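You operate a simulated robot arm through the tools that you are given. There is no shell and no other tool. Be economical: measure what you need, move in short steps, check, and stop when the job is done.

The job below is to be done with a simulated robot arm. You get a single attempt, and the scene is never put back.

## Task
Put things in order on the hooks end of the workbench. At the end: the black sanding block stands where the blue jelly cup (marked "FRESH") stood; the blue jelly cup stands where the beige egg stood; the beige egg from the hooks end of the workbench stands where the white cartridge stood; the white cartridge stands on top of the pink wax iron; whatever was shut is shut again. Leave all else as you found it, and nothing knocked over.

It is judged by the outcome, as a careful person would: the job done as asked, and still so three seconds after it is handed in. It fails if anything else is knocked over, pushed out of place, dropped, spilled or broken.

## Robot
A 7-joint arm with a two-finger parallel gripper, fixed in place. Base frame: the origin is at the foot of the arm, x ahead of it, y to its left, z up; the work surface is at about z = 800. Readings come in mm, degrees, newtons and seconds.
With the tool pointing down near the work surface it reaches from about 240 to 680 mm from the base axis. Its first joint turns from -66.0 to 66.0 degrees. Payload 2.4 kg.
The TCP is the grasp point between the finger pads, 30 mm short of the fingertips. In the tool frame z runs along the fingers and y along their closing line. Largest opening 94 mm; finger width 28, thickness 10; the body of the gripper, 50 by 96 mm, starts 55 mm behind the TCP.
Orientation is told as [roll, pitch, yaw] about the base's x, y, z axes, in that order, counted from this pose: with the fingers straight down and closing along the base's y, the tool's x points along the base's -x, its y along +y and its z along -z.

## Interface
- The arm moves only by the tool move_arm. Its arguments are lists of equal length, an entry for each row: "jaw": the gripper command, from -1 (shut) to 1 (fully open), values between in proportion; "slide": the shift along the tool's x, y, z in units of 250 mm (1.0 is 250 mm), a list of three; "dr": the turn, a rotation vector about the tool's x, y, z in units of 90 degrees (1.0 is 90 degrees), a list of three. In form: {"jaw": [jaw, ...], "slide": [[dx, dy, dz], ...], "dr": [[rx, ry, rz], ...]}. A call has 1 to 8 rows; each row is the pose to reach, as a shift and turn from the pose commanded when the call began, along the tool's axes at that moment. A call with a number of a shift or a turn outside -1 to 1 is refused whole. Rows are played at 5 a second. More than 50 mm and 8.6 degrees between two rows, or a gripper value outside its range, and nothing of the call is played. A pose out of reach is approached as far as the arm can. The call stops where the force on the tool passes 40 N (or 10 N more than at its start, if that is more) or the arm is blocked; 0.2 s more then pass. The fingers move at their own pace (about 153 mm/s each) and stop on an object; they squeeze with about 33 N. The grip force told is the motor's: it shows also when the fingers shut on nothing. Time passes only in rows, and 0.2 s behind the last, so rows that repeat a pose let the fingers close. It gives the time, the measured TCP pose, the force on the tool (base axes), the opening and the grip force at its end, in the units of the frame above (readings bear some noise), and new pictures: "pictures" is both (left out), scene, wrist or none.
- Cameras (640 x 400 px; columns grow to the right, rows downward): "scene" is fixed at [32.7, 458.2, 1436.9]; the picture's right is [-0.84, -0.55, 0.00], its down [-0.26, 0.40, -0.88] and it looks along [0.48, -0.74, -0.47] (base axes); focal length 366 px, centre (320, 200). "wrist" rides on the gripper at [76, 14, -103] in the tool frame; the picture's right is [-0.18, 0.98, 0.00], its down [-0.75, -0.14, -0.64] and it looks along [-0.63, -0.12, 0.77] (tool axes); focal length 243 px, centre (320, 200). There is no depth. A picture from a camera that has moved, and an enlarged one, comes with that camera's place and axes in the base frame and with its lens. The place of the scene camera against the robot may be out by one fixed shift of up to 25 mm in any direction.
- close_up(camera, box): a new picture of the part [left, top, right, bottom] of that camera's present view, enlarged. No time passes.
- close_job(): hands the job in; it is judged then, once.

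Work in short steps. Places have to be worked out from the pictures, the camera data and where the tool is seen: move nearer, look again, correct. Check each grasp and each placing, and mend what went wrong. You have 120 turns and 200 pictures in all, those below and enlarged ones among them. Open the gripper and draw the arm clear of the work before you hand the job in, unless the task says otherwise; then end with one line.

The tools are called after "Call:" by a JSON object that holds its "fn" and its "kwargs". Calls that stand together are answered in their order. move_arm: Moves the arm, as the interface text tells. Its arguments: {"type":"object","properties":{"jaw":{"type":"array","items":{"type":"number"}},"slide":{"type":"array","items":{"type":"array","items":{"type":"number"}}},"dr":{"type":"array","items":{"type":"array","items":{"type":"number"}}},"pictures":{"type":"string","enum":["both","scene","wrist","none"]}},"required":["jaw","slide","dr"]} The other tools are called the same way: close_up (camera, box) takes an enlarged picture of a part of a camera's view; close_job () hands the job in.

At the start:

```text
t: 0.0
tool_pos: [334.0, -195.1, 1100.1]
ee_rot: [0.0, 0.0, -0.1]
force: [1.0, -0.1, 0.4]
grip_width: 93.8
grip_force: 0.0
```

scene: 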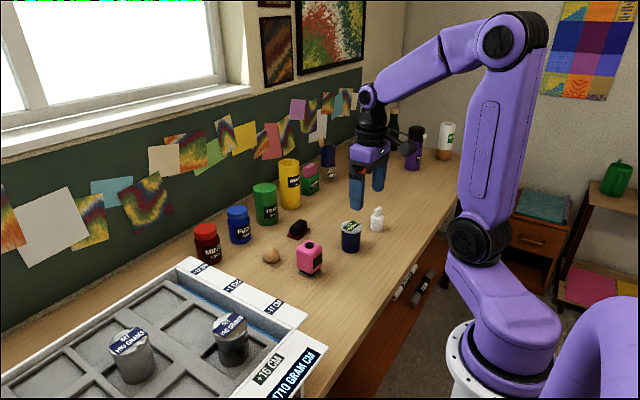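
wrist: 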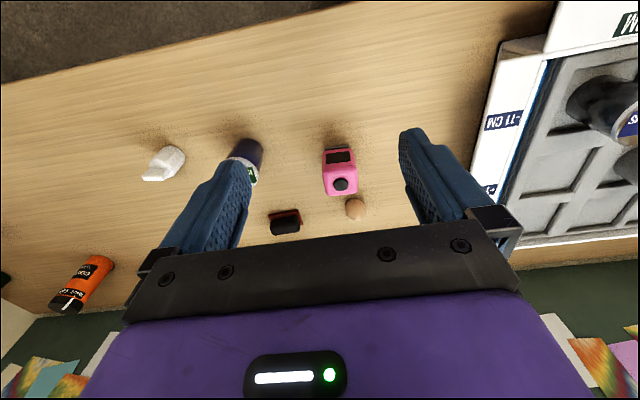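

I'll take enlarged views first, to identify the objects and their footprints.

Call:
{"fn": "close_up", "kwargs": {"camera": "scene", "box": [240, 180, 400, 280]}}

Call:
{"fn": "close_up", "kwargs": {"camera": "wrist", "box": [120, 120, 400, 295]}}

Call:
{"fn": "close_up", "kwargs": {"camera": "scene", "box": [180, 100, 480, 290]}}

```text
4.00 times, centred on (320, 230) of scene
camera zoom: at [32.7, 458.2, 1436.9], right [-0.84, -0.55, 0.0], down [-0.26, 0.4, -0.88], along [0.48, -0.74, -0.47], focal length 1464 px, centre (320, 80)
```

zoom: 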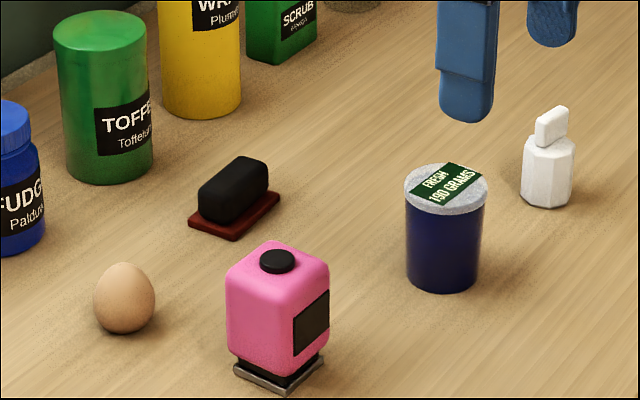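

```text
2.29 times, centred on (260, 208) of wrist
camera zoom: at [257.0, -180.3, 1202.1], right [0.18, 0.98, 0.0], down [0.75, -0.14, 0.64], along [0.63, -0.12, -0.77], focal length 555 px, centre (457, 183)
```

zoom: 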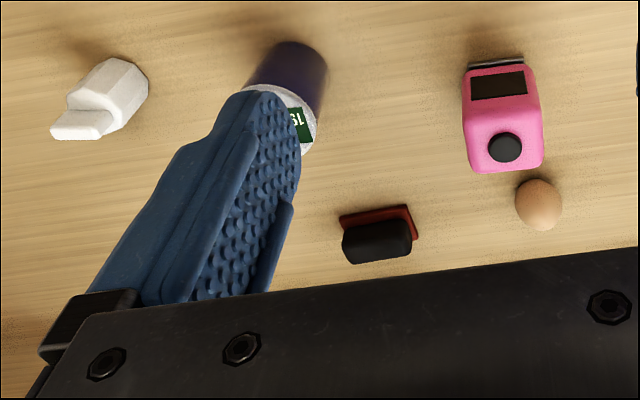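

```text
2.11 times, centred on (330, 195) of scene
camera zoom: at [32.7, 458.2, 1436.9], right [-0.84, -0.55, 0.0], down [-0.26, 0.4, -0.88], along [0.48, -0.74, -0.47], focal length 771 px, centre (299, 210)
```

zoom: 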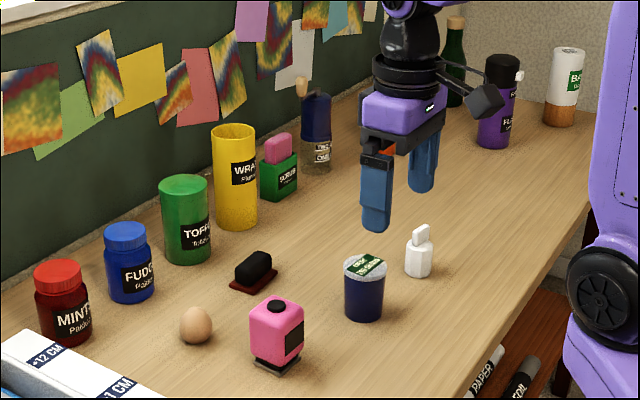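

The four items, plus the wax iron, are identified. Estimates: cartridge (435,-501), cup (450,-351), block (624,-330), egg (614,-173), iron (508,-192). I'll move toward the cartridge at a safe height for a closer view.

Call:
{"fn": "move_arm", "kwargs": {"jaw": [1, 1, 1, 1, 1, 1, 1], "slide": [[0, -0.166, 0.1], [0, -0.333, 0.2], [0, -0.5, 0.3], [0, -0.666, 0.4], [0, -0.833, 0.5], [0, -1, 0.6], [0, -1, 0.6]], "dr": [[0, 0, 0], [0, 0, 0], [0, 0, 0], [0, 0, 0], [0, 0, 0], [0, 0, 0], [0, 0, 0]], "pictures": "wrist"}}

```text
t: 1.6
tool_pos: [334.2, -444.4, 949.0]
ee_rot: [0.0, 0.1, 0.0]
force: [0.4, -0.6, -0.3]
grip_width: 94.0
grip_force: 0.1
camera wrist: at [258.2, -429.7, 1050.6], right [0.18, 0.98, 0.0], down [0.75, -0.14, 0.64], along [0.63, -0.12, -0.77], focal length 243 px, centre (320, 200)
```

wrist: 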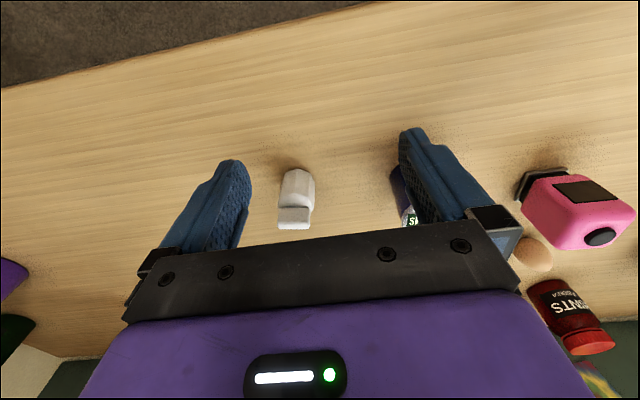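

Call:
{"fn": "close_up", "kwargs": {"camera": "wrist", "box": [240, 140, 400, 240]}}

Call:
{"fn": "close_up", "kwargs": {"camera": "wrist", "box": [480, 140, 640, 240]}}

```text
4.00 times, centred on (320, 190) of wrist
camera zoom: at [258.2, -429.7, 1050.6], right [0.18, 0.98, 0.0], down [0.75, -0.14, 0.64], along [0.63, -0.12, -0.77], focal length 970 px, centre (320, 240)
```

zoom: 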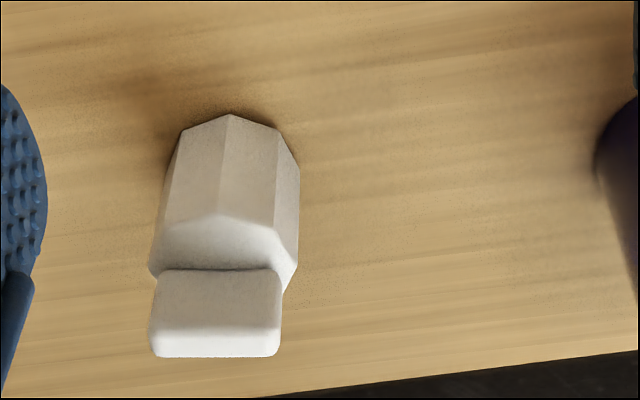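

```text
4.00 times, centred on (560, 190) of wrist
camera zoom: at [258.2, -429.7, 1050.6], right [0.18, 0.98, 0.0], down [0.75, -0.14, 0.64], along [0.63, -0.12, -0.77], focal length 970 px, centre (-640, 240)
```

zoom: 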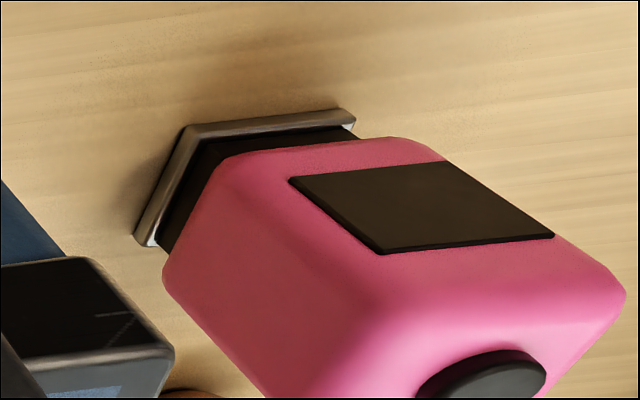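

Fitting the cartridge's octagonal base gives a centre near (430,-490), about 40 mm wide, with flats rotated about 14°. The iron's base is near (487,-192). I'll look at the iron, egg and cup from closer before grasping anything.

Call:
{"fn": "move_arm", "kwargs": {"jaw": [1, 1, 1, 1, 1, 1, 1], "slide": [[0, 0, -0.2], [-0.03, 0.2, -0.2], [-0.06, 0.39, -0.2], [-0.09, 0.58, -0.2], [-0.12, 0.77, -0.2], [-0.16, 0.95, -0.2], [-0.16, 1, -0.2]], "dr": [[0, 0, 0], [0, 0, 0], [0, 0, 0], [0, 0, 0], [0, 0, 0], [0, 0, 0], [0, 0, 0]], "pictures": "wrist"}}

```text
refused: row 2 steps farther than a row can; nothing moved
```

Row 2 stepped too far, so I'm using smaller steps.

Call:
{"fn": "move_arm", "kwargs": {"jaw": [1, 1, 1, 1, 1, 1, 1], "slide": [[0, 0.1, -0.15], [-0.03, 0.25, -0.2], [-0.06, 0.4, -0.2], [-0.09, 0.55, -0.2], [-0.12, 0.7, -0.2], [-0.16, 0.85, -0.2], [-0.16, 1, -0.2]], "dr": [[0, 0, 0], [0, 0, 0], [0, 0, 0], [0, 0, 0], [0, 0, 0], [0, 0, 0], [0, 0, 0]], "pictures": "wrist"}}

Call:
{"fn": "close_up", "kwargs": {"camera": "wrist", "box": [240, 120, 400, 220]}}

```text
t: 3.2
tool_pos: [373.5, -192.0, 999.2]
ee_rot: [0.0, 0.0, 0.0]
force: [0.3, -0.3, -0.3]
grip_width: 93.8
grip_force: 0.0
camera wrist: at [296.1, -177.4, 1099.9], right [0.18, 0.98, 0.0], down [0.75, -0.14, 0.64], along [0.63, -0.12, -0.77], focal length 243 px, centre (320, 200)
```

wrist: 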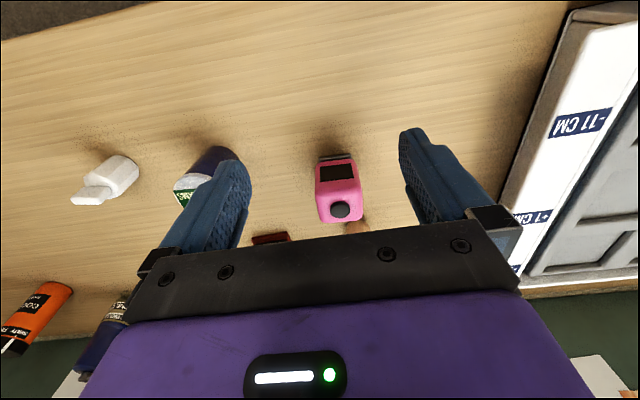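

```text
4.00 times, centred on (320, 170) of wrist
camera zoom: at [296.1, -177.4, 1099.9], right [0.18, 0.98, 0.0], down [0.75, -0.14, 0.64], along [0.63, -0.12, -0.77], focal length 970 px, centre (320, 320)
```

zoom: 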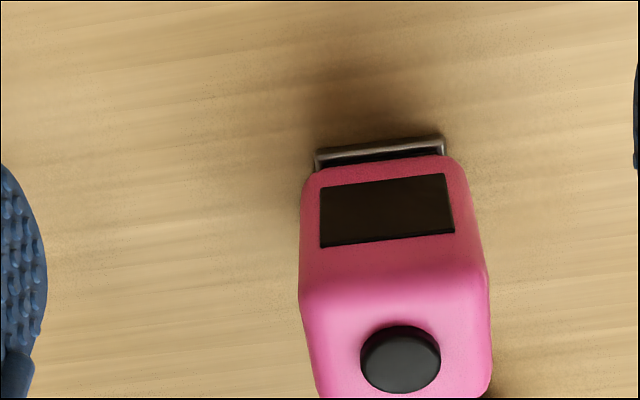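

The knob is centred on the iron's top at about (491,-188.5), z≈884. Next I'll go back over the cartridge, turning +13.7° to match its flats.

Call:
{"fn": "move_arm", "kwargs": {"jaw": [1, 1, 1, 1, 1, 1, 1], "slide": [[-0.03, -0.166, 0], [-0.07, -0.333, 0], [-0.11, -0.5, 0], [-0.15, -0.666, 0], [-0.19, -0.833, 0], [-0.226, -1, 0.1], [-0.226, -1, 0.1]], "dr": [[0, 0, -0.025], [0, 0, -0.05], [0, 0, -0.075], [0, 0, -0.1], [0, 0, -0.125], [0, 0, -0.152], [0, 0, -0.152]], "pictures": "none"}}

```text
t: 4.8
tool_pos: [427.9, -443.6, 976.5]
ee_rot: [0.1, 0.0, 13.8]
force: [-0.2, -0.4, 0.3]
grip_width: 94.1
grip_force: 0.1
```

Now above and alongside. I'll move over the cartridge centre at a moderate height and check the alignment.

Call:
{"fn": "move_arm", "kwargs": {"jaw": [1, 1, 1], "slide": [[0.022, -0.087, 0.09], [0.044, -0.174, 0.18], [0.044, -0.174, 0.18]], "dr": [[0, 0, 0], [0, 0, 0], [0, 0, 0]], "pictures": "wrist"}}

Call:
{"fn": "close_up", "kwargs": {"camera": "wrist", "box": [200, 60, 440, 210]}}

```text
t: 5.6
tool_pos: [428.2, -486.5, 931.3]
ee_rot: [0.0, -0.1, 13.8]
force: [0.1, 0.3, -0.5]
grip_width: 93.9
grip_force: 0.0
camera wrist: at [349.8, -491.1, 1032.4], right [-0.05, 1.0, 0.0], down [0.77, 0.04, 0.64], along [0.64, 0.03, -0.77], focal length 243 px, centre (320, 200)
```

wrist: 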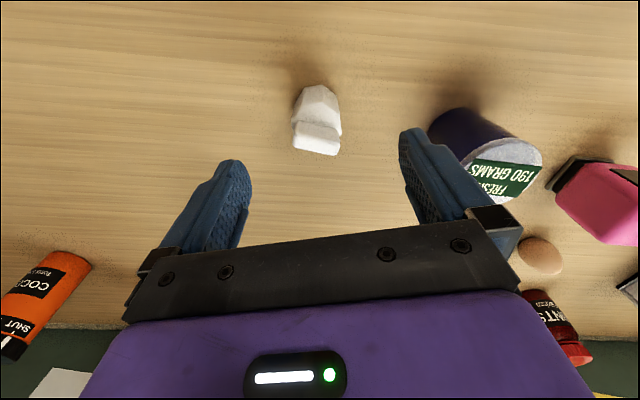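

```text
2.67 times, centred on (320, 135) of wrist
camera zoom: at [349.8, -491.1, 1032.4], right [-0.05, 1.0, 0.0], down [0.77, 0.04, 0.64], along [0.64, 0.03, -0.77], focal length 647 px, centre (320, 373)
```

zoom: 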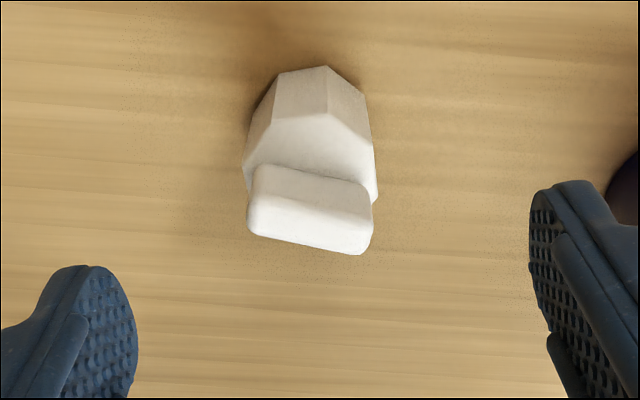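

The cartridge centre checks out at (430,-490), between the fingers. I'm descending to z≈846 with the jaws open.

Call:
{"fn": "move_arm", "kwargs": {"jaw": [1, 1, 1, 1], "slide": [[0, 0, 0.17], [0, 0, 0.3], [0, 0, 0.34], [0, 0, 0.34]], "dr": [[0, 0, 0], [0, 0, 0], [0, 0, 0], [0, 0, 0]], "pictures": "wrist"}}

```text
t: 6.6
tool_pos: [429.7, -489.8, 844.3]
ee_rot: [-0.1, 0.0, 13.7]
force: [-0.5, 0.2, -0.5]
grip_width: 93.7
grip_force: 0.1
camera wrist: at [351.1, -493.7, 946.3], right [-0.05, 1.0, 0.0], down [0.77, 0.04, 0.64], along [0.64, 0.03, -0.77], focal length 243 px, centre (320, 200)
```

wrist: 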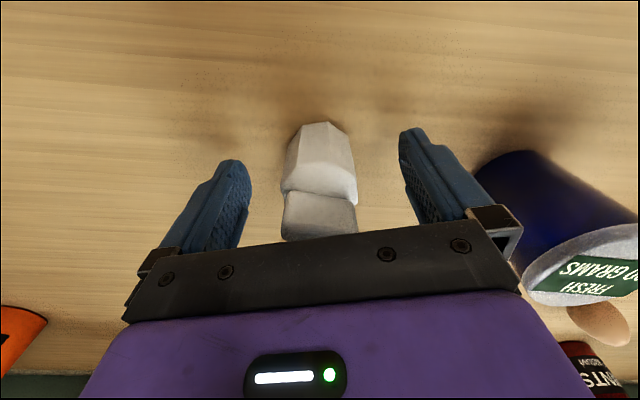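

Centred at (429.7,-489.8). Closing the jaws.

Call:
{"fn": "move_arm", "kwargs": {"jaw": [0.2, -0.3, -1, -1], "slide": [[0, 0, 0], [0, 0, 0], [0, 0, 0], [0, 0, 0]], "dr": [[0, 0, 0], [0, 0, 0], [0, 0, 0], [0, 0, 0]], "pictures": "wrist"}}

```text
t: 7.6
tool_pos: [428.8, -490.2, 844.8]
ee_rot: [0.0, 0.0, 13.8]
force: [-0.6, 0.0, 0.1]
grip_width: 38.9
grip_force: 33.6
camera wrist: at [351.1, -493.7, 946.4], right [-0.05, 1.0, 0.0], down [0.77, 0.04, 0.64], along [0.64, 0.03, -0.77], focal length 243 px, centre (320, 200)
```

wrist: 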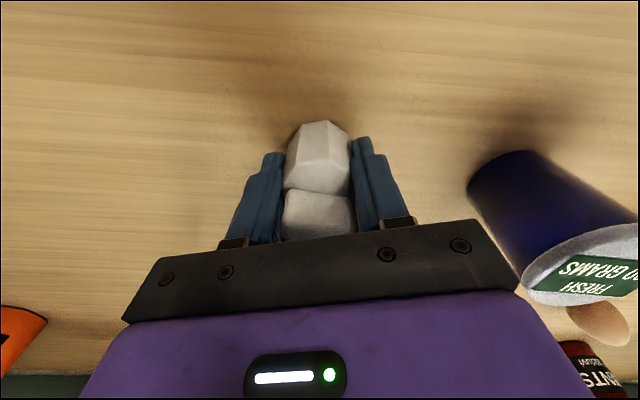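

Gripped (38.9 mm, 33.6 N). I'll lift straight up and travel toward the iron.

Call:
{"fn": "move_arm", "kwargs": {"jaw": [-1, -1, -1, -1, -1, -1, -1, -1], "slide": [[0, 0, -0.1], [0, 0, -0.28], [0, 0, -0.46], [0, 0, -0.6], [-0.075, 0.159, -0.6], [-0.15, 0.318, -0.6], [-0.225, 0.477, -0.6], [-0.3, 0.636, -0.6]], "dr": [[0, 0, 0], [0, 0, 0], [0, 0, 0], [0, 0, 0], [0, 0, 0], [0, 0, 0], [0, 0, 0], [0, 0, 0]], "pictures": "wrist"}}

```text
t: 9.4
tool_pos: [464.5, -313.9, 996.3]
ee_rot: [0.1, 0.0, 13.8]
force: [-0.2, 0.5, -0.6]
grip_width: 38.6
grip_force: 33.2
camera wrist: at [385.7, -318.4, 1097.2], right [-0.05, 1.0, 0.0], down [0.77, 0.04, 0.64], along [0.64, 0.03, -0.77], focal length 243 px, centre (320, 200)
```

wrist: 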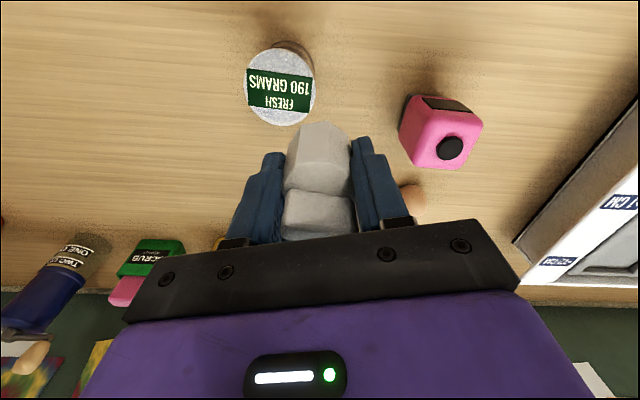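

Call:
{"fn": "close_up", "kwargs": {"camera": "wrist", "box": [380, 70, 508, 190]}}

Call:
{"fn": "close_up", "kwargs": {"camera": "wrist", "box": [220, 20, 348, 140]}}

```text
3.33 times, centred on (444, 130) of wrist
camera zoom: at [385.7, -318.4, 1097.2], right [-0.05, 1.0, 0.0], down [0.77, 0.04, 0.64], along [0.64, 0.03, -0.77], focal length 809 px, centre (-93, 433)
```

zoom: 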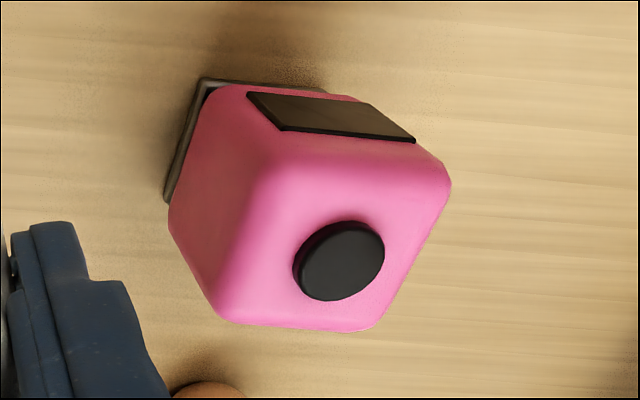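

```text
3.33 times, centred on (284, 80) of wrist
camera zoom: at [385.7, -318.4, 1097.2], right [-0.05, 1.0, 0.0], down [0.77, 0.04, 0.64], along [0.64, 0.03, -0.77], focal length 809 px, centre (440, 600)
```

zoom: 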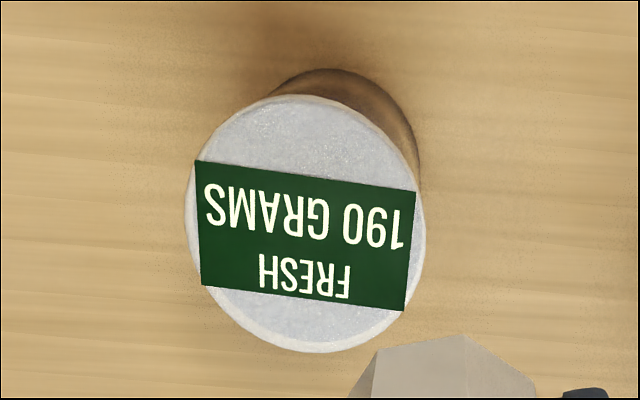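

Triangulating from three views puts the knob at about (488,-188.5), top z≈889, and the cup lid centre at (447.5,-350). I'll move above the knob with about 25 mm of clearance.

Call:
{"fn": "move_arm", "kwargs": {"jaw": [-1, -1, -1, -1, -1, -1], "slide": [[-0.071, 0.16, 0], [-0.142, 0.32, 0], [-0.213, 0.48, 0], [-0.213, 0.48, 0.07], [-0.213, 0.48, 0.14], [-0.213, 0.48, 0.14]], "dr": [[0, 0, 0], [0, 0, 0], [0, 0, 0], [0, 0, 0], [0, 0, 0], [0, 0, 0]], "pictures": "both"}}

Call:
{"fn": "close_up", "kwargs": {"camera": "wrist", "box": [240, 60, 400, 180]}}

Call:
{"fn": "close_up", "kwargs": {"camera": "scene", "box": [260, 190, 360, 290]}}

```text
t: 10.8
tool_pos: [487.6, -186.0, 959.8]
ee_rot: [0.0, 0.1, 13.7]
force: [-0.3, -0.3, -0.7]
grip_width: 38.9
grip_force: 32.9
camera wrist: at [410.2, -189.8, 1062.0], right [-0.05, 1.0, 0.0], down [0.77, 0.04, 0.64], along [0.64, 0.03, -0.77], focal length 243 px, centre (320, 200)
```

scene: 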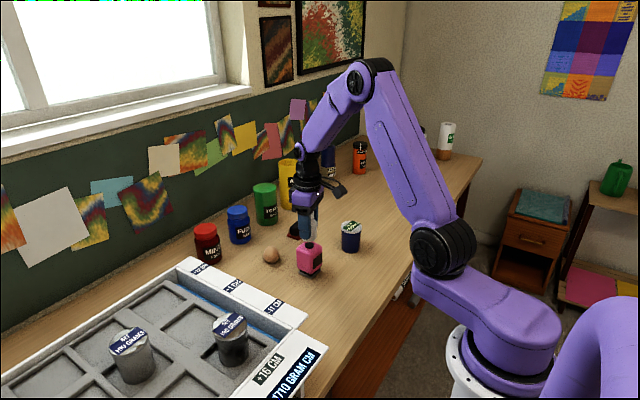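
wrist: 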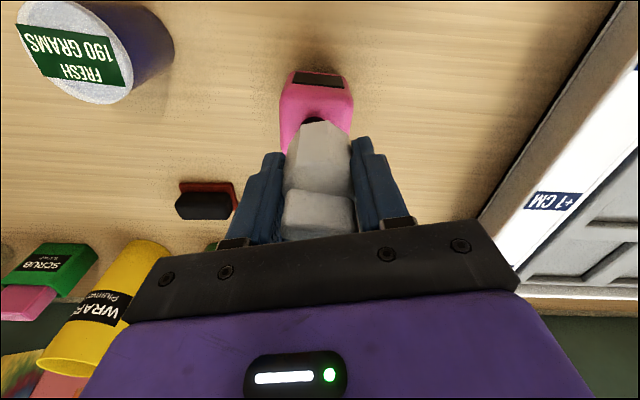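

```text
3.33 times, centred on (320, 120) of wrist
camera zoom: at [410.2, -189.8, 1062.0], right [-0.05, 1.0, 0.0], down [0.77, 0.04, 0.64], along [0.64, 0.03, -0.77], focal length 809 px, centre (320, 467)
```

zoom: 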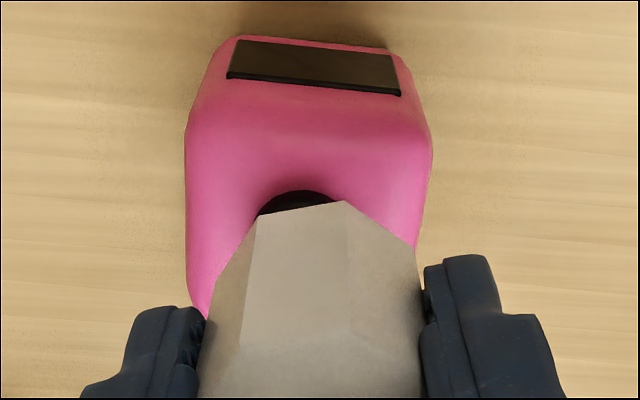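

```text
4.00 times, centred on (310, 240) of scene
camera zoom: at [32.7, 458.2, 1436.9], right [-0.84, -0.55, 0.0], down [-0.26, 0.4, -0.88], along [0.48, -0.74, -0.47], focal length 1464 px, centre (360, 40)
```

zoom: 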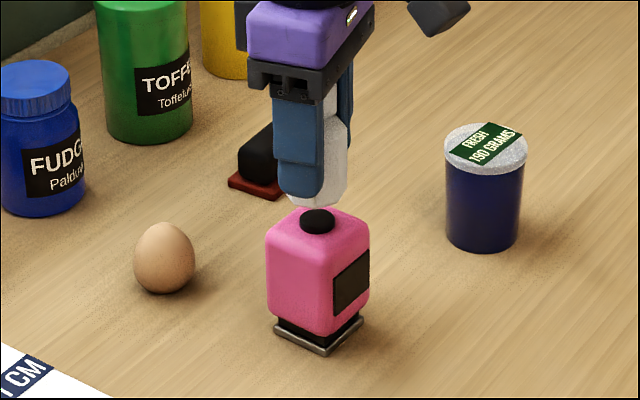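

The cartridge is over the knob; the near edge of the knob implies a centre of (487.5,-189.5), which agrees. I'll lower to about 2 mm above the expected contact.

Call:
{"fn": "move_arm", "kwargs": {"jaw": [-1, -1, -1, -1], "slide": [[0, -0.002, 0.04], [0, -0.002, 0.07], [0, -0.002, 0.092], [0, -0.002, 0.092]], "dr": [[0, 0, 0], [0, 0, 0], [0, 0, 0], [0, 0, 0]], "pictures": "scene"}}

Call:
{"fn": "close_up", "kwargs": {"camera": "scene", "box": [280, 210, 340, 270]}}

```text
t: 11.8
tool_pos: [487.7, -188.5, 938.0]
ee_rot: [0.0, 0.0, 13.6]
force: [0.5, 0.0, -1.3]
grip_width: 38.7
grip_force: 33.1
```

scene: 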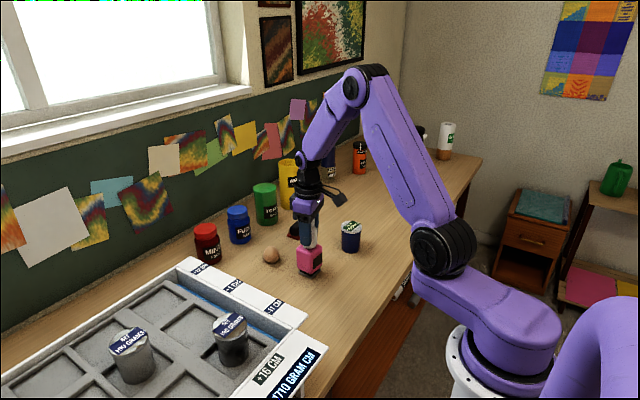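

```text
6.67 times, centred on (310, 240) of scene
camera zoom: at [32.7, 458.2, 1436.9], right [-0.84, -0.55, 0.0], down [-0.26, 0.4, -0.88], along [0.48, -0.74, -0.47], focal length 2440 px, centre (387, -67)
```

zoom: 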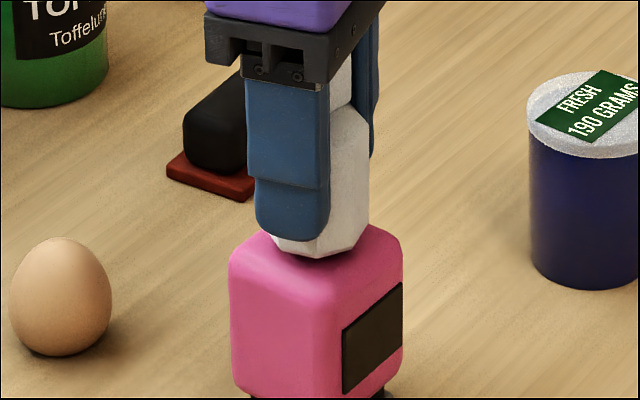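

It looks well centred, with a small gap left. I'll lower in small steps, watching the force.

Call:
{"fn": "move_arm", "kwargs": {"jaw": [-1, -1, -1], "slide": [[0, 0, 0.004], [0, 0, 0.008], [0, 0, 0.008]], "dr": [[0, 0, 0], [0, 0, 0], [0, 0, 0]], "pictures": "none"}}

```text
t: 12.6
tool_pos: [488.3, -187.4, 935.3]
ee_rot: [0.0, -0.1, 13.7]
force: [0.7, -0.3, -0.7]
grip_width: 38.7
grip_force: 33.5
```

Call:
{"fn": "move_arm", "kwargs": {"jaw": [-1, -1, -1], "slide": [[0, 0, 0.004], [0, 0, 0.008], [0, 0, 0.008]], "dr": [[0, 0, 0], [0, 0, 0], [0, 0, 0]], "pictures": "none"}}

Call:
{"fn": "close_up", "kwargs": {"camera": "scene", "box": [280, 210, 340, 270]}}

```text
t: 13.4
tool_pos: [487.8, -188.6, 932.0]
ee_rot: [0.1, -0.1, 13.7]
force: [0.7, 1.0, -1.0]
grip_width: 38.3
grip_force: 33.1
```

```text
6.67 times, centred on (310, 240) of scene
camera zoom: at [32.7, 458.2, 1436.9], right [-0.84, -0.55, 0.0], down [-0.26, 0.4, -0.88], along [0.48, -0.74, -0.47], focal length 2440 px, centre (387, -67)
```

zoom: 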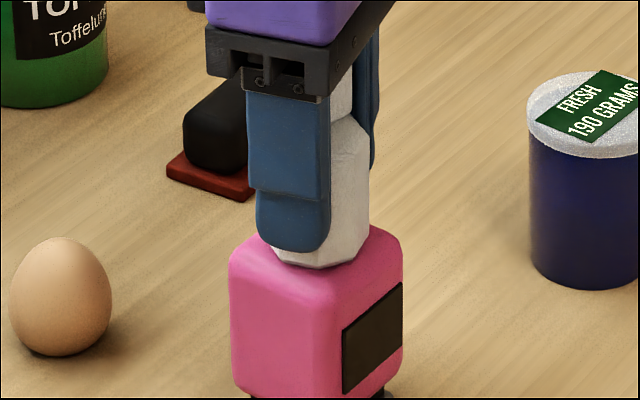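

No contact yet, so I'll keep lowering in 1 mm rows.

Call:
{"fn": "move_arm", "kwargs": {"jaw": [-1, -1, -1], "slide": [[0, 0, 0.004], [0, 0, 0.008], [0, 0, 0.008]], "dr": [[0, 0, 0], [0, 0, 0], [0, 0, 0]], "pictures": "none"}}

```text
t: 14.2
tool_pos: [489.0, -188.6, 933.5]
ee_rot: [-0.1, -0.1, 13.7]
force: [-5.3, 2.9, 25.6]
grip_width: 38.8
grip_force: 33.0
```

Contact (25.6 N). I'll ease up by about 1 mm to relieve the load.

Call:
{"fn": "move_arm", "kwargs": {"jaw": [-1, -1], "slide": [[0, 0, -0.003], [0, 0, -0.003]], "dr": [[0, 0, 0], [0, 0, 0]], "pictures": "wrist"}}

Call:
{"fn": "close_up", "kwargs": {"camera": "scene", "box": [280, 210, 340, 270]}}

```text
t: 14.8
tool_pos: [488.3, -187.1, 931.9]
ee_rot: [-0.1, -0.1, 13.7]
force: [1.6, 1.4, 11.7]
grip_width: 38.5
grip_force: 33.0
camera wrist: at [410.4, -192.4, 1033.8], right [-0.05, 1.0, 0.0], down [0.76, 0.04, 0.64], along [0.64, 0.03, -0.77], focal length 243 px, centre (320, 200)
```

wrist: 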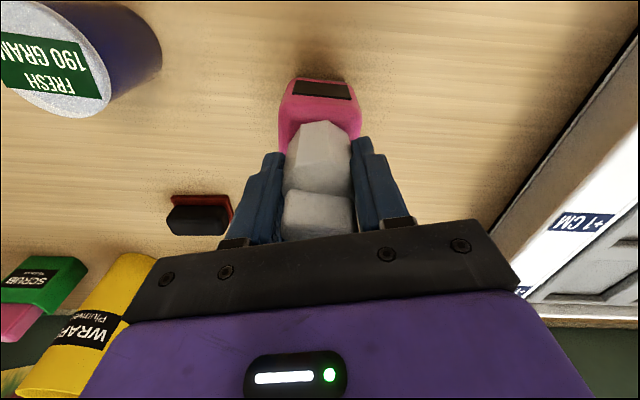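

```text
6.67 times, centred on (310, 240) of scene
camera zoom: at [32.6, 458.3, 1436.9], right [-0.84, -0.55, 0.0], down [-0.26, 0.4, -0.88], along [0.48, -0.74, -0.47], focal length 2440 px, centre (387, -67)
```

zoom: 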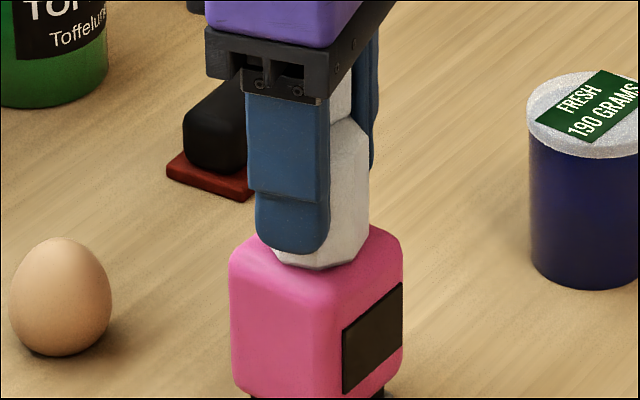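

Raising 0.5 mm more, then opening gently in steps.

Call:
{"fn": "move_arm", "kwargs": {"jaw": [-1, -0.14, -0.08, 0.0, 0.2, 0.4, 0.4], "slide": [[0, 0, -0.002], [0, 0, -0.002], [0, 0, -0.002], [0, 0, -0.002], [0, 0, -0.002], [0, 0, -0.002], [0, 0, -0.002]], "dr": [[0, 0, 0], [0, 0, 0], [0, 0, 0], [0, 0, 0], [0, 0, 0], [0, 0, 0], [0, 0, 0]], "pictures": "wrist"}}

Call:
{"fn": "close_up", "kwargs": {"camera": "scene", "box": [280, 210, 340, 270]}}

```text
t: 16.4
tool_pos: [488.2, -188.0, 931.0]
ee_rot: [0.0, 0.0, 13.7]
force: [0.3, 0.2, -0.2]
grip_width: 66.1
grip_force: 0.0
camera wrist: at [410.2, -192.0, 1034.1], right [-0.05, 1.0, 0.0], down [0.77, 0.04, 0.64], along [0.64, 0.03, -0.77], focal length 243 px, centre (320, 200)
```

wrist: 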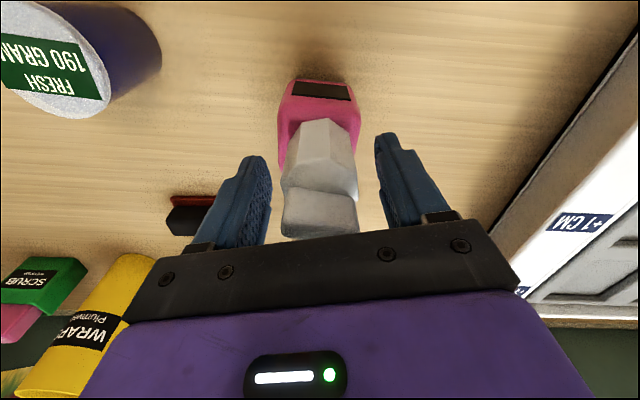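

```text
6.67 times, centred on (310, 240) of scene
camera zoom: at [32.7, 458.2, 1436.9], right [-0.84, -0.55, 0.0], down [-0.26, 0.4, -0.88], along [0.48, -0.74, -0.47], focal length 2440 px, centre (387, -67)
```

zoom: 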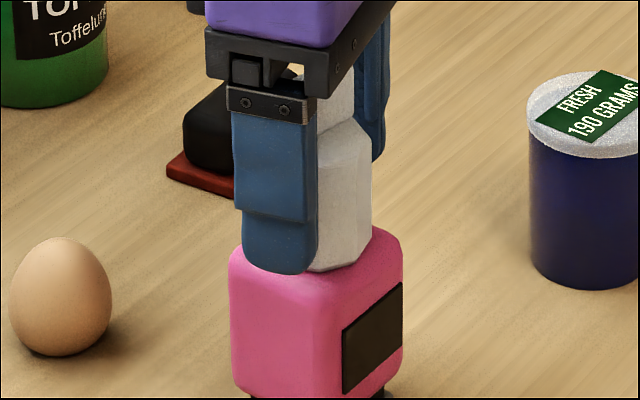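

Released. I'll raise straight up and inspect.

Call:
{"fn": "move_arm", "kwargs": {"jaw": [0.6, 0.6, 0.6, 0.6, 0.6], "slide": [[0, 0, -0.06], [0, 0, -0.18], [0, 0, -0.32], [0, 0, -0.4], [0, 0, -0.4]], "dr": [[0, 0, 0], [0, 0, 0], [0, 0, 0], [0, 0, 0], [0, 0, 0]], "pictures": "wrist"}}

Call:
{"fn": "close_up", "kwargs": {"camera": "scene", "box": [260, 190, 360, 290]}}

Call:
{"fn": "close_up", "kwargs": {"camera": "wrist", "box": [240, 40, 400, 160]}}

```text
t: 17.6
tool_pos: [488.3, -187.7, 1034.0]
ee_rot: [0.0, 0.0, 13.7]
force: [-0.5, 0.0, -0.2]
grip_width: 75.5
grip_force: 0.0
camera wrist: at [410.9, -191.7, 1135.6], right [-0.05, 1.0, 0.0], down [0.77, 0.04, 0.64], along [0.64, 0.04, -0.77], focal length 243 px, centre (320, 200)
```

wrist: 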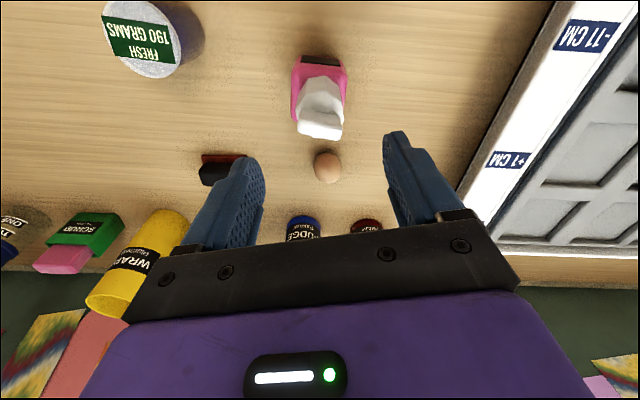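

```text
4.00 times, centred on (310, 240) of scene
camera zoom: at [32.7, 458.2, 1436.9], right [-0.84, -0.55, 0.0], down [-0.26, 0.4, -0.88], along [0.48, -0.74, -0.47], focal length 1464 px, centre (360, 40)
```

zoom: 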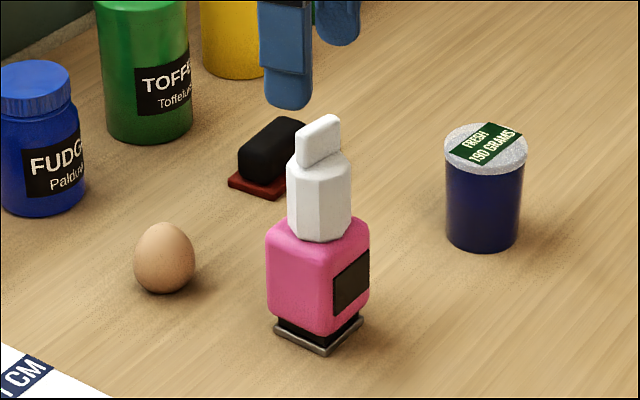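

```text
3.33 times, centred on (320, 100) of wrist
camera zoom: at [410.9, -191.7, 1135.6], right [-0.05, 1.0, 0.0], down [0.77, 0.04, 0.64], along [0.64, 0.04, -0.77], focal length 809 px, centre (320, 533)
```

zoom: 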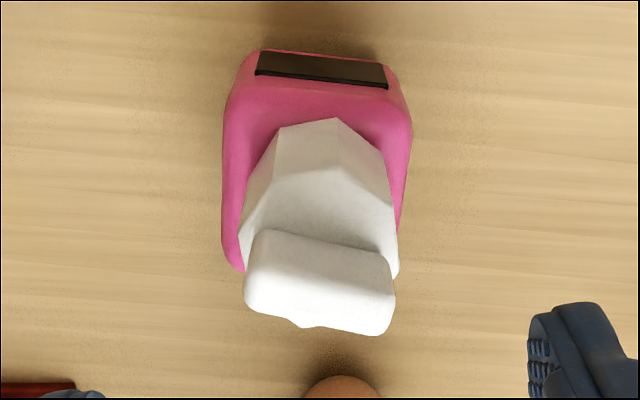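

The cartridge is upright and stable on the knob. The egg is near (604,-169). With the camera at yaw 0 it would come close to the stack, so I'll approach at yaw -45° to swing it away. First I'll go above the egg, high up.

Call:
{"fn": "move_arm", "kwargs": {"jaw": [0.6, 0.6, 0.6, 0.6, 0.6, 0.6, 0.6, 0.6], "slide": [[-0.07, -0.005, 0], [-0.14, -0.01, 0], [-0.21, -0.015, 0], [-0.28, -0.02, 0], [-0.35, -0.025, 0], [-0.42, -0.03, 0.06], [-0.469, -0.036, 0.13], [-0.469, -0.036, 0.2]], "dr": [[0, 0, 0.082], [0, 0, 0.164], [0, 0, 0.246], [0, 0, 0.328], [0, 0, 0.41], [0, 0, 0.49], [0, 0, 0.572], [0, 0, 0.652]], "pictures": "both"}}

Call:
{"fn": "close_up", "kwargs": {"camera": "wrist", "box": [200, 40, 440, 190]}}

```text
t: 19.4
tool_pos: [604.2, -168.6, 983.7]
ee_rot: [0.0, -0.1, -45.1]
force: [0.5, -0.6, -1.0]
grip_width: 75.4
grip_force: 0.0
camera wrist: at [559.2, -105.2, 1085.2], right [0.83, 0.56, 0.0], down [0.43, -0.63, 0.64], along [0.36, -0.53, -0.77], focal length 243 px, centre (320, 200)
```

scene: 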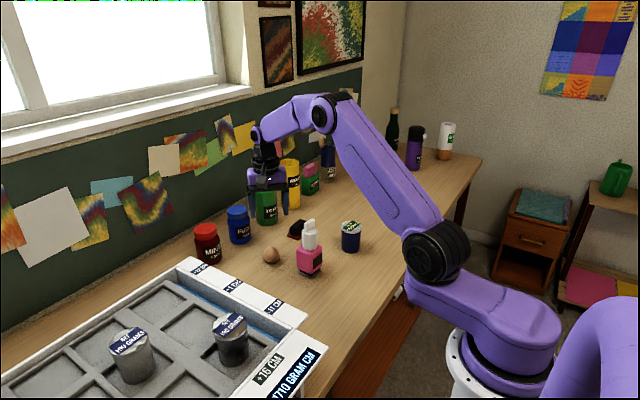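
wrist: 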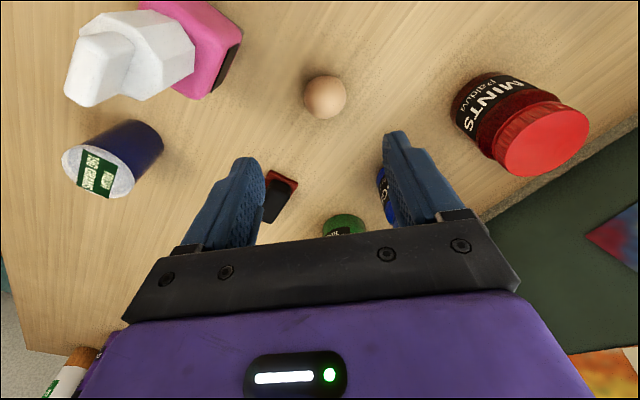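

```text
2.67 times, centred on (320, 115) of wrist
camera zoom: at [559.2, -105.2, 1085.2], right [0.83, 0.56, 0.0], down [0.43, -0.63, 0.64], along [0.36, -0.53, -0.77], focal length 647 px, centre (320, 427)
```

zoom: 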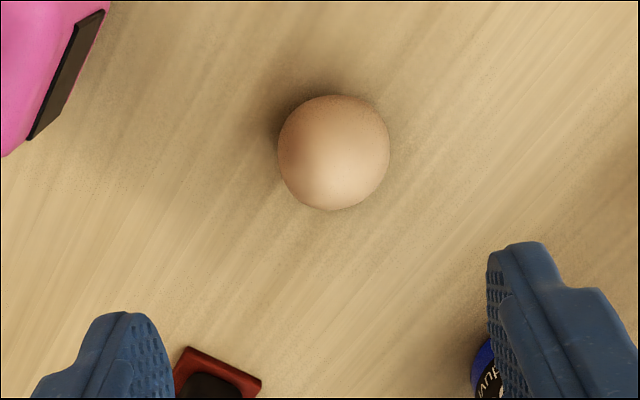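

The egg is about 4 mm further toward +x, at roughly (607.5,-167.5), and the jars are well clear (x>730). I'll descend to just above the egg and recheck.

Call:
{"fn": "move_arm", "kwargs": {"jaw": [0.6, 0.6, 0.6, 0.6], "slide": [[-0.008, 0.015, 0.12], [-0.008, 0.015, 0.25], [-0.008, 0.015, 0.36], [-0.008, 0.015, 0.36]], "dr": [[0, 0, 0], [0, 0, 0], [0, 0, 0], [0, 0, 0]], "pictures": "wrist"}}

Call:
{"fn": "close_up", "kwargs": {"camera": "wrist", "box": [200, 80, 440, 230]}}

```text
t: 20.4
tool_pos: [608.5, -169.0, 893.2]
ee_rot: [0.0, -0.1, -45.0]
force: [0.7, 0.5, -0.4]
grip_width: 75.6
grip_force: 0.0
camera wrist: at [564.2, -105.1, 995.4], right [0.82, 0.57, 0.0], down [0.43, -0.63, 0.64], along [0.36, -0.53, -0.77], focal length 243 px, centre (320, 200)
```

wrist: 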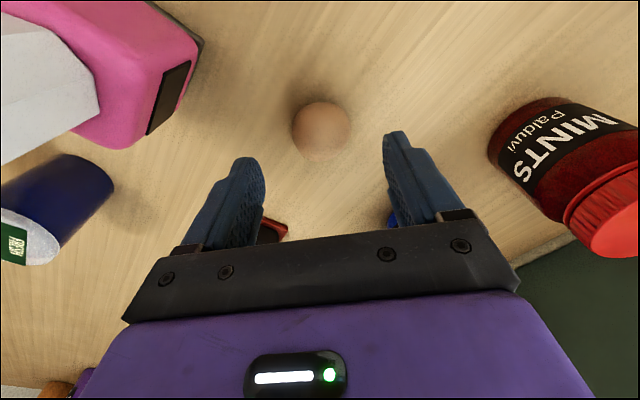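

```text
2.67 times, centred on (320, 155) of wrist
camera zoom: at [564.2, -105.1, 995.4], right [0.82, 0.57, 0.0], down [0.43, -0.63, 0.64], along [0.36, -0.53, -0.77], focal length 647 px, centre (320, 320)
```

zoom: 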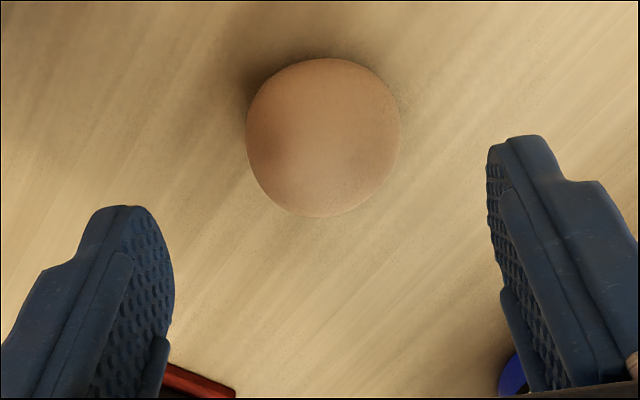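

Centred (offset about 1 mm). Descending to z≈838 and closing gently.

Call:
{"fn": "move_arm", "kwargs": {"jaw": [0.6, 0.6, 0.6, 0.2, 0.0, -0.1, -0.3, -0.3], "slide": [[0, 0, 0.12], [0, 0, 0.222], [0, 0, 0.222], [0, 0, 0.222], [0, 0, 0.222], [0, 0, 0.222], [0, 0, 0.222], [0, 0, 0.222]], "dr": [[0, 0, 0], [0, 0, 0], [0, 0, 0], [0, 0, 0], [0, 0, 0], [0, 0, 0], [0, 0, 0], [0, 0, 0]], "pictures": "wrist"}}

```text
t: 22.2
tool_pos: [609.8, -168.9, 838.4]
ee_rot: [0.0, 0.0, -44.9]
force: [0.7, -0.2, -0.6]
grip_width: 40.8
grip_force: 32.9
camera wrist: at [564.8, -104.9, 939.8], right [0.82, 0.57, 0.0], down [0.43, -0.63, 0.64], along [0.36, -0.53, -0.77], focal length 243 px, centre (320, 200)
```

wrist: 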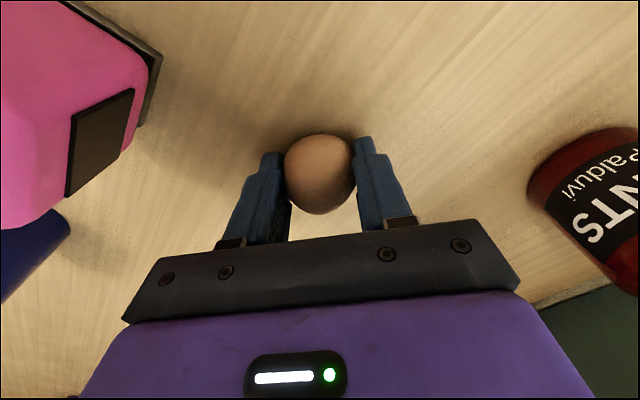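

Egg gripped at 40.8 mm; its spot is (608,-168.5). I'll lift and start toward the cartridge's old place.

Call:
{"fn": "move_arm", "kwargs": {"jaw": [-0.3, -0.3, -0.3, -0.3, -0.3, -0.3, -0.3, -0.3], "slide": [[0, 0, -0.1], [0, 0, -0.28], [0, 0, -0.46], [0, 0, -0.64], [-0.03, -0.1, -0.69], [-0.08, -0.277, -0.69], [-0.13, -0.453, -0.69], [-0.18, -0.63, -0.69]], "dr": [[0, 0, 0], [0, 0, 0], [0, 0, 0], [0, 0, 0], [0, 0, 0], [0, 0, 0], [0, 0, 0], [0, 0, 0]], "pictures": "wrist"}}

```text
t: 24.0
tool_pos: [527.3, -310.4, 1008.7]
ee_rot: [0.0, 0.0, -44.9]
force: [0.1, -0.4, -1.1]
grip_width: 40.7
grip_force: 33.1
camera wrist: at [483.1, -247.3, 1110.2], right [0.82, 0.57, 0.0], down [0.43, -0.63, 0.64], along [0.36, -0.53, -0.77], focal length 243 px, centre (320, 200)
```

wrist: 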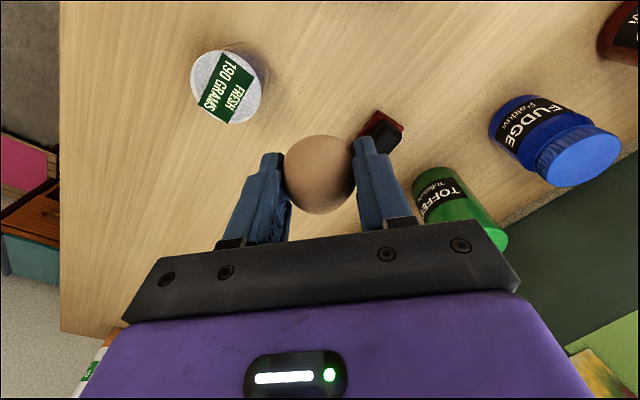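

Egg is secure. I'll continue to above (430,-490) and start lowering.

Call:
{"fn": "move_arm", "kwargs": {"jaw": [-0.3, -0.3, -0.3, -0.3, -0.3, -0.3, -0.3, -0.3], "slide": [[-0.045, -0.157, 0], [-0.09, -0.313, 0], [-0.135, -0.47, 0], [-0.181, -0.626, 0], [-0.226, -0.783, 0], [-0.226, -0.783, 0.18], [-0.226, -0.783, 0.36], [-0.226, -0.783, 0.5]], "dr": [[0, 0, 0], [0, 0, 0], [0, 0, 0], [0, 0, 0], [0, 0, 0], [0, 0, 0], [0, 0, 0], [0, 0, 0]], "pictures": "both"}}

```text
t: 25.8
tool_pos: [428.0, -491.5, 881.6]
ee_rot: [0.0, -0.1, -45.0]
force: [-0.1, 0.0, -0.4]
grip_width: 40.9
grip_force: 33.4
camera wrist: at [384.3, -427.3, 983.4], right [0.82, 0.57, 0.0], down [0.43, -0.63, 0.64], along [0.36, -0.53, -0.77], focal length 243 px, centre (320, 200)
```

scene: 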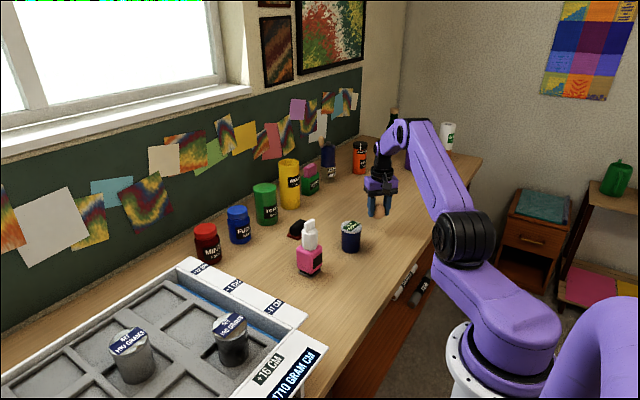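
wrist: 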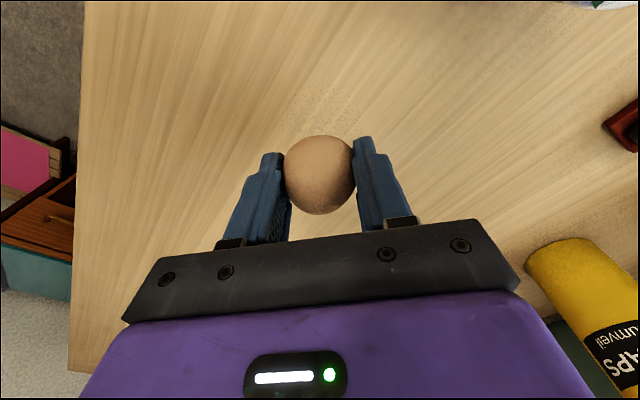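

Above the spot. Lowering to about 2 mm above the egg's original grip height.

Call:
{"fn": "move_arm", "kwargs": {"jaw": [-0.3, -0.3, -0.3, -0.3], "slide": [[0, 0, 0.09], [0, 0, 0.15], [0, 0, 0.178], [0, 0, 0.178]], "dr": [[0, 0, 0], [0, 0, 0], [0, 0, 0], [0, 0, 0]], "pictures": "wrist"}}

Call:
{"fn": "close_up", "kwargs": {"camera": "scene", "box": [340, 180, 420, 240]}}

```text
t: 26.8
tool_pos: [431.1, -490.5, 840.1]
ee_rot: [0.0, 0.1, -44.8]
force: [0.2, -0.5, -0.2]
grip_width: 40.3
grip_force: 32.9
camera wrist: at [386.4, -426.2, 941.9], right [0.82, 0.57, 0.0], down [0.43, -0.63, 0.64], along [0.36, -0.53, -0.77], focal length 243 px, centre (320, 200)
```

wrist: 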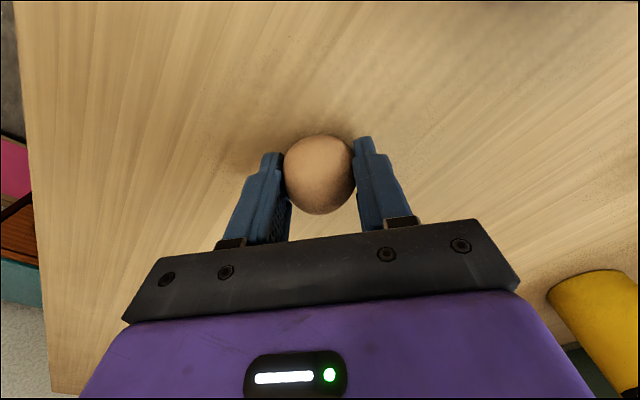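

```text
6.67 times, centred on (380, 210) of scene
camera zoom: at [32.7, 458.2, 1436.9], right [-0.84, -0.55, 0.0], down [-0.26, 0.4, -0.88], along [0.48, -0.74, -0.47], focal length 2440 px, centre (-80, 133)
```

zoom: 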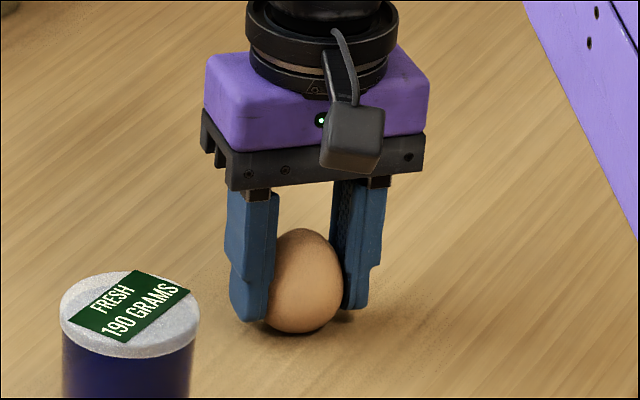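

Egg is upright just above the table. I'll lower 1–2 mm and feel for contact.

Call:
{"fn": "move_arm", "kwargs": {"jaw": [-0.3, -0.3, -0.3], "slide": [[0, 0, 0.003], [0, 0, 0.006], [0, 0, 0.006]], "dr": [[0, 0, 0], [0, 0, 0], [0, 0, 0]], "pictures": "none"}}

```text
t: 27.6
tool_pos: [431.5, -488.5, 839.4]
ee_rot: [0.0, 0.0, -45.0]
force: [-0.3, 0.7, -0.4]
grip_width: 40.5
grip_force: 33.3
```

Call:
{"fn": "move_arm", "kwargs": {"jaw": [-0.3, -0.3, -0.3], "slide": [[0, 0, 0.003], [0, 0, 0.005], [0, 0, 0.005]], "dr": [[0, 0, 0], [0, 0, 0], [0, 0, 0]], "pictures": "none"}}

```text
t: 28.4
tool_pos: [430.7, -490.0, 838.1]
ee_rot: [0.0, 0.0, -44.9]
force: [-4.0, 5.3, 13.5]
grip_width: 40.6
grip_force: 32.7
```

Contact. Backing off slightly and opening slowly.

Call:
{"fn": "move_arm", "kwargs": {"jaw": [-0.3, -0.12, -0.06, 0.0, 0.1, 0.3, 0.6, 0.6], "slide": [[0, 0, -0.002], [0, 0, -0.002], [0, 0, -0.002], [0, 0, -0.002], [0, 0, -0.002], [0, 0, -0.002], [0, 0, -0.002], [0, 0, -0.002]], "dr": [[0, 0, 0], [0, 0, 0], [0, 0, 0], [0, 0, 0], [0, 0, 0], [0, 0, 0], [0, 0, 0], [0, 0, 0]], "pictures": "wrist"}}

Call:
{"fn": "close_up", "kwargs": {"camera": "scene", "box": [340, 180, 420, 240]}}

```text
t: 30.2
tool_pos: [430.5, -491.2, 837.4]
ee_rot: [0.0, 0.0, -45.0]
force: [-0.1, 1.0, 0.2]
grip_width: 75.4
grip_force: 0.1
camera wrist: at [386.2, -426.5, 939.4], right [0.82, 0.57, 0.0], down [0.43, -0.63, 0.64], along [0.36, -0.53, -0.77], focal length 243 px, centre (320, 200)
```

wrist: 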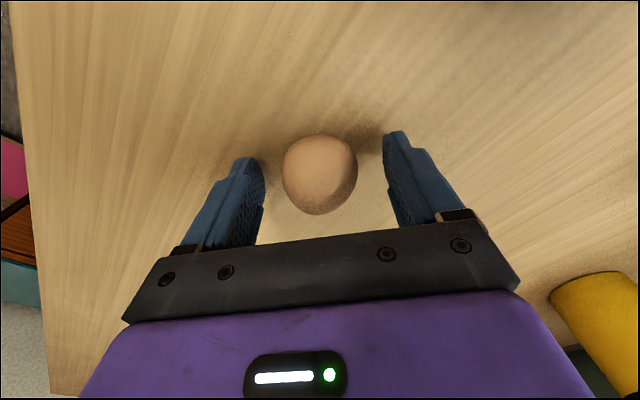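

```text
6.67 times, centred on (380, 210) of scene
camera zoom: at [32.7, 458.2, 1436.9], right [-0.84, -0.55, 0.0], down [-0.26, 0.4, -0.88], along [0.48, -0.74, -0.47], focal length 2440 px, centre (-80, 133)
```

zoom: 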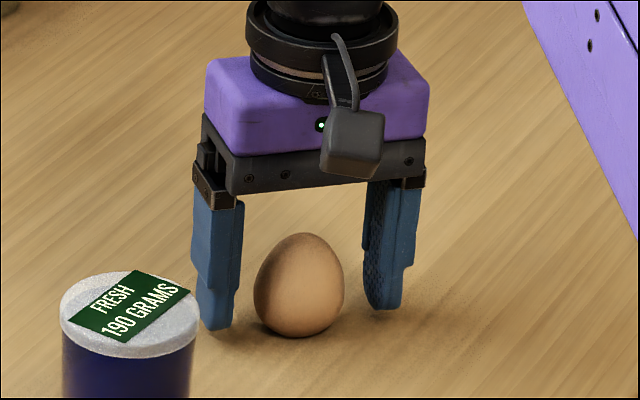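

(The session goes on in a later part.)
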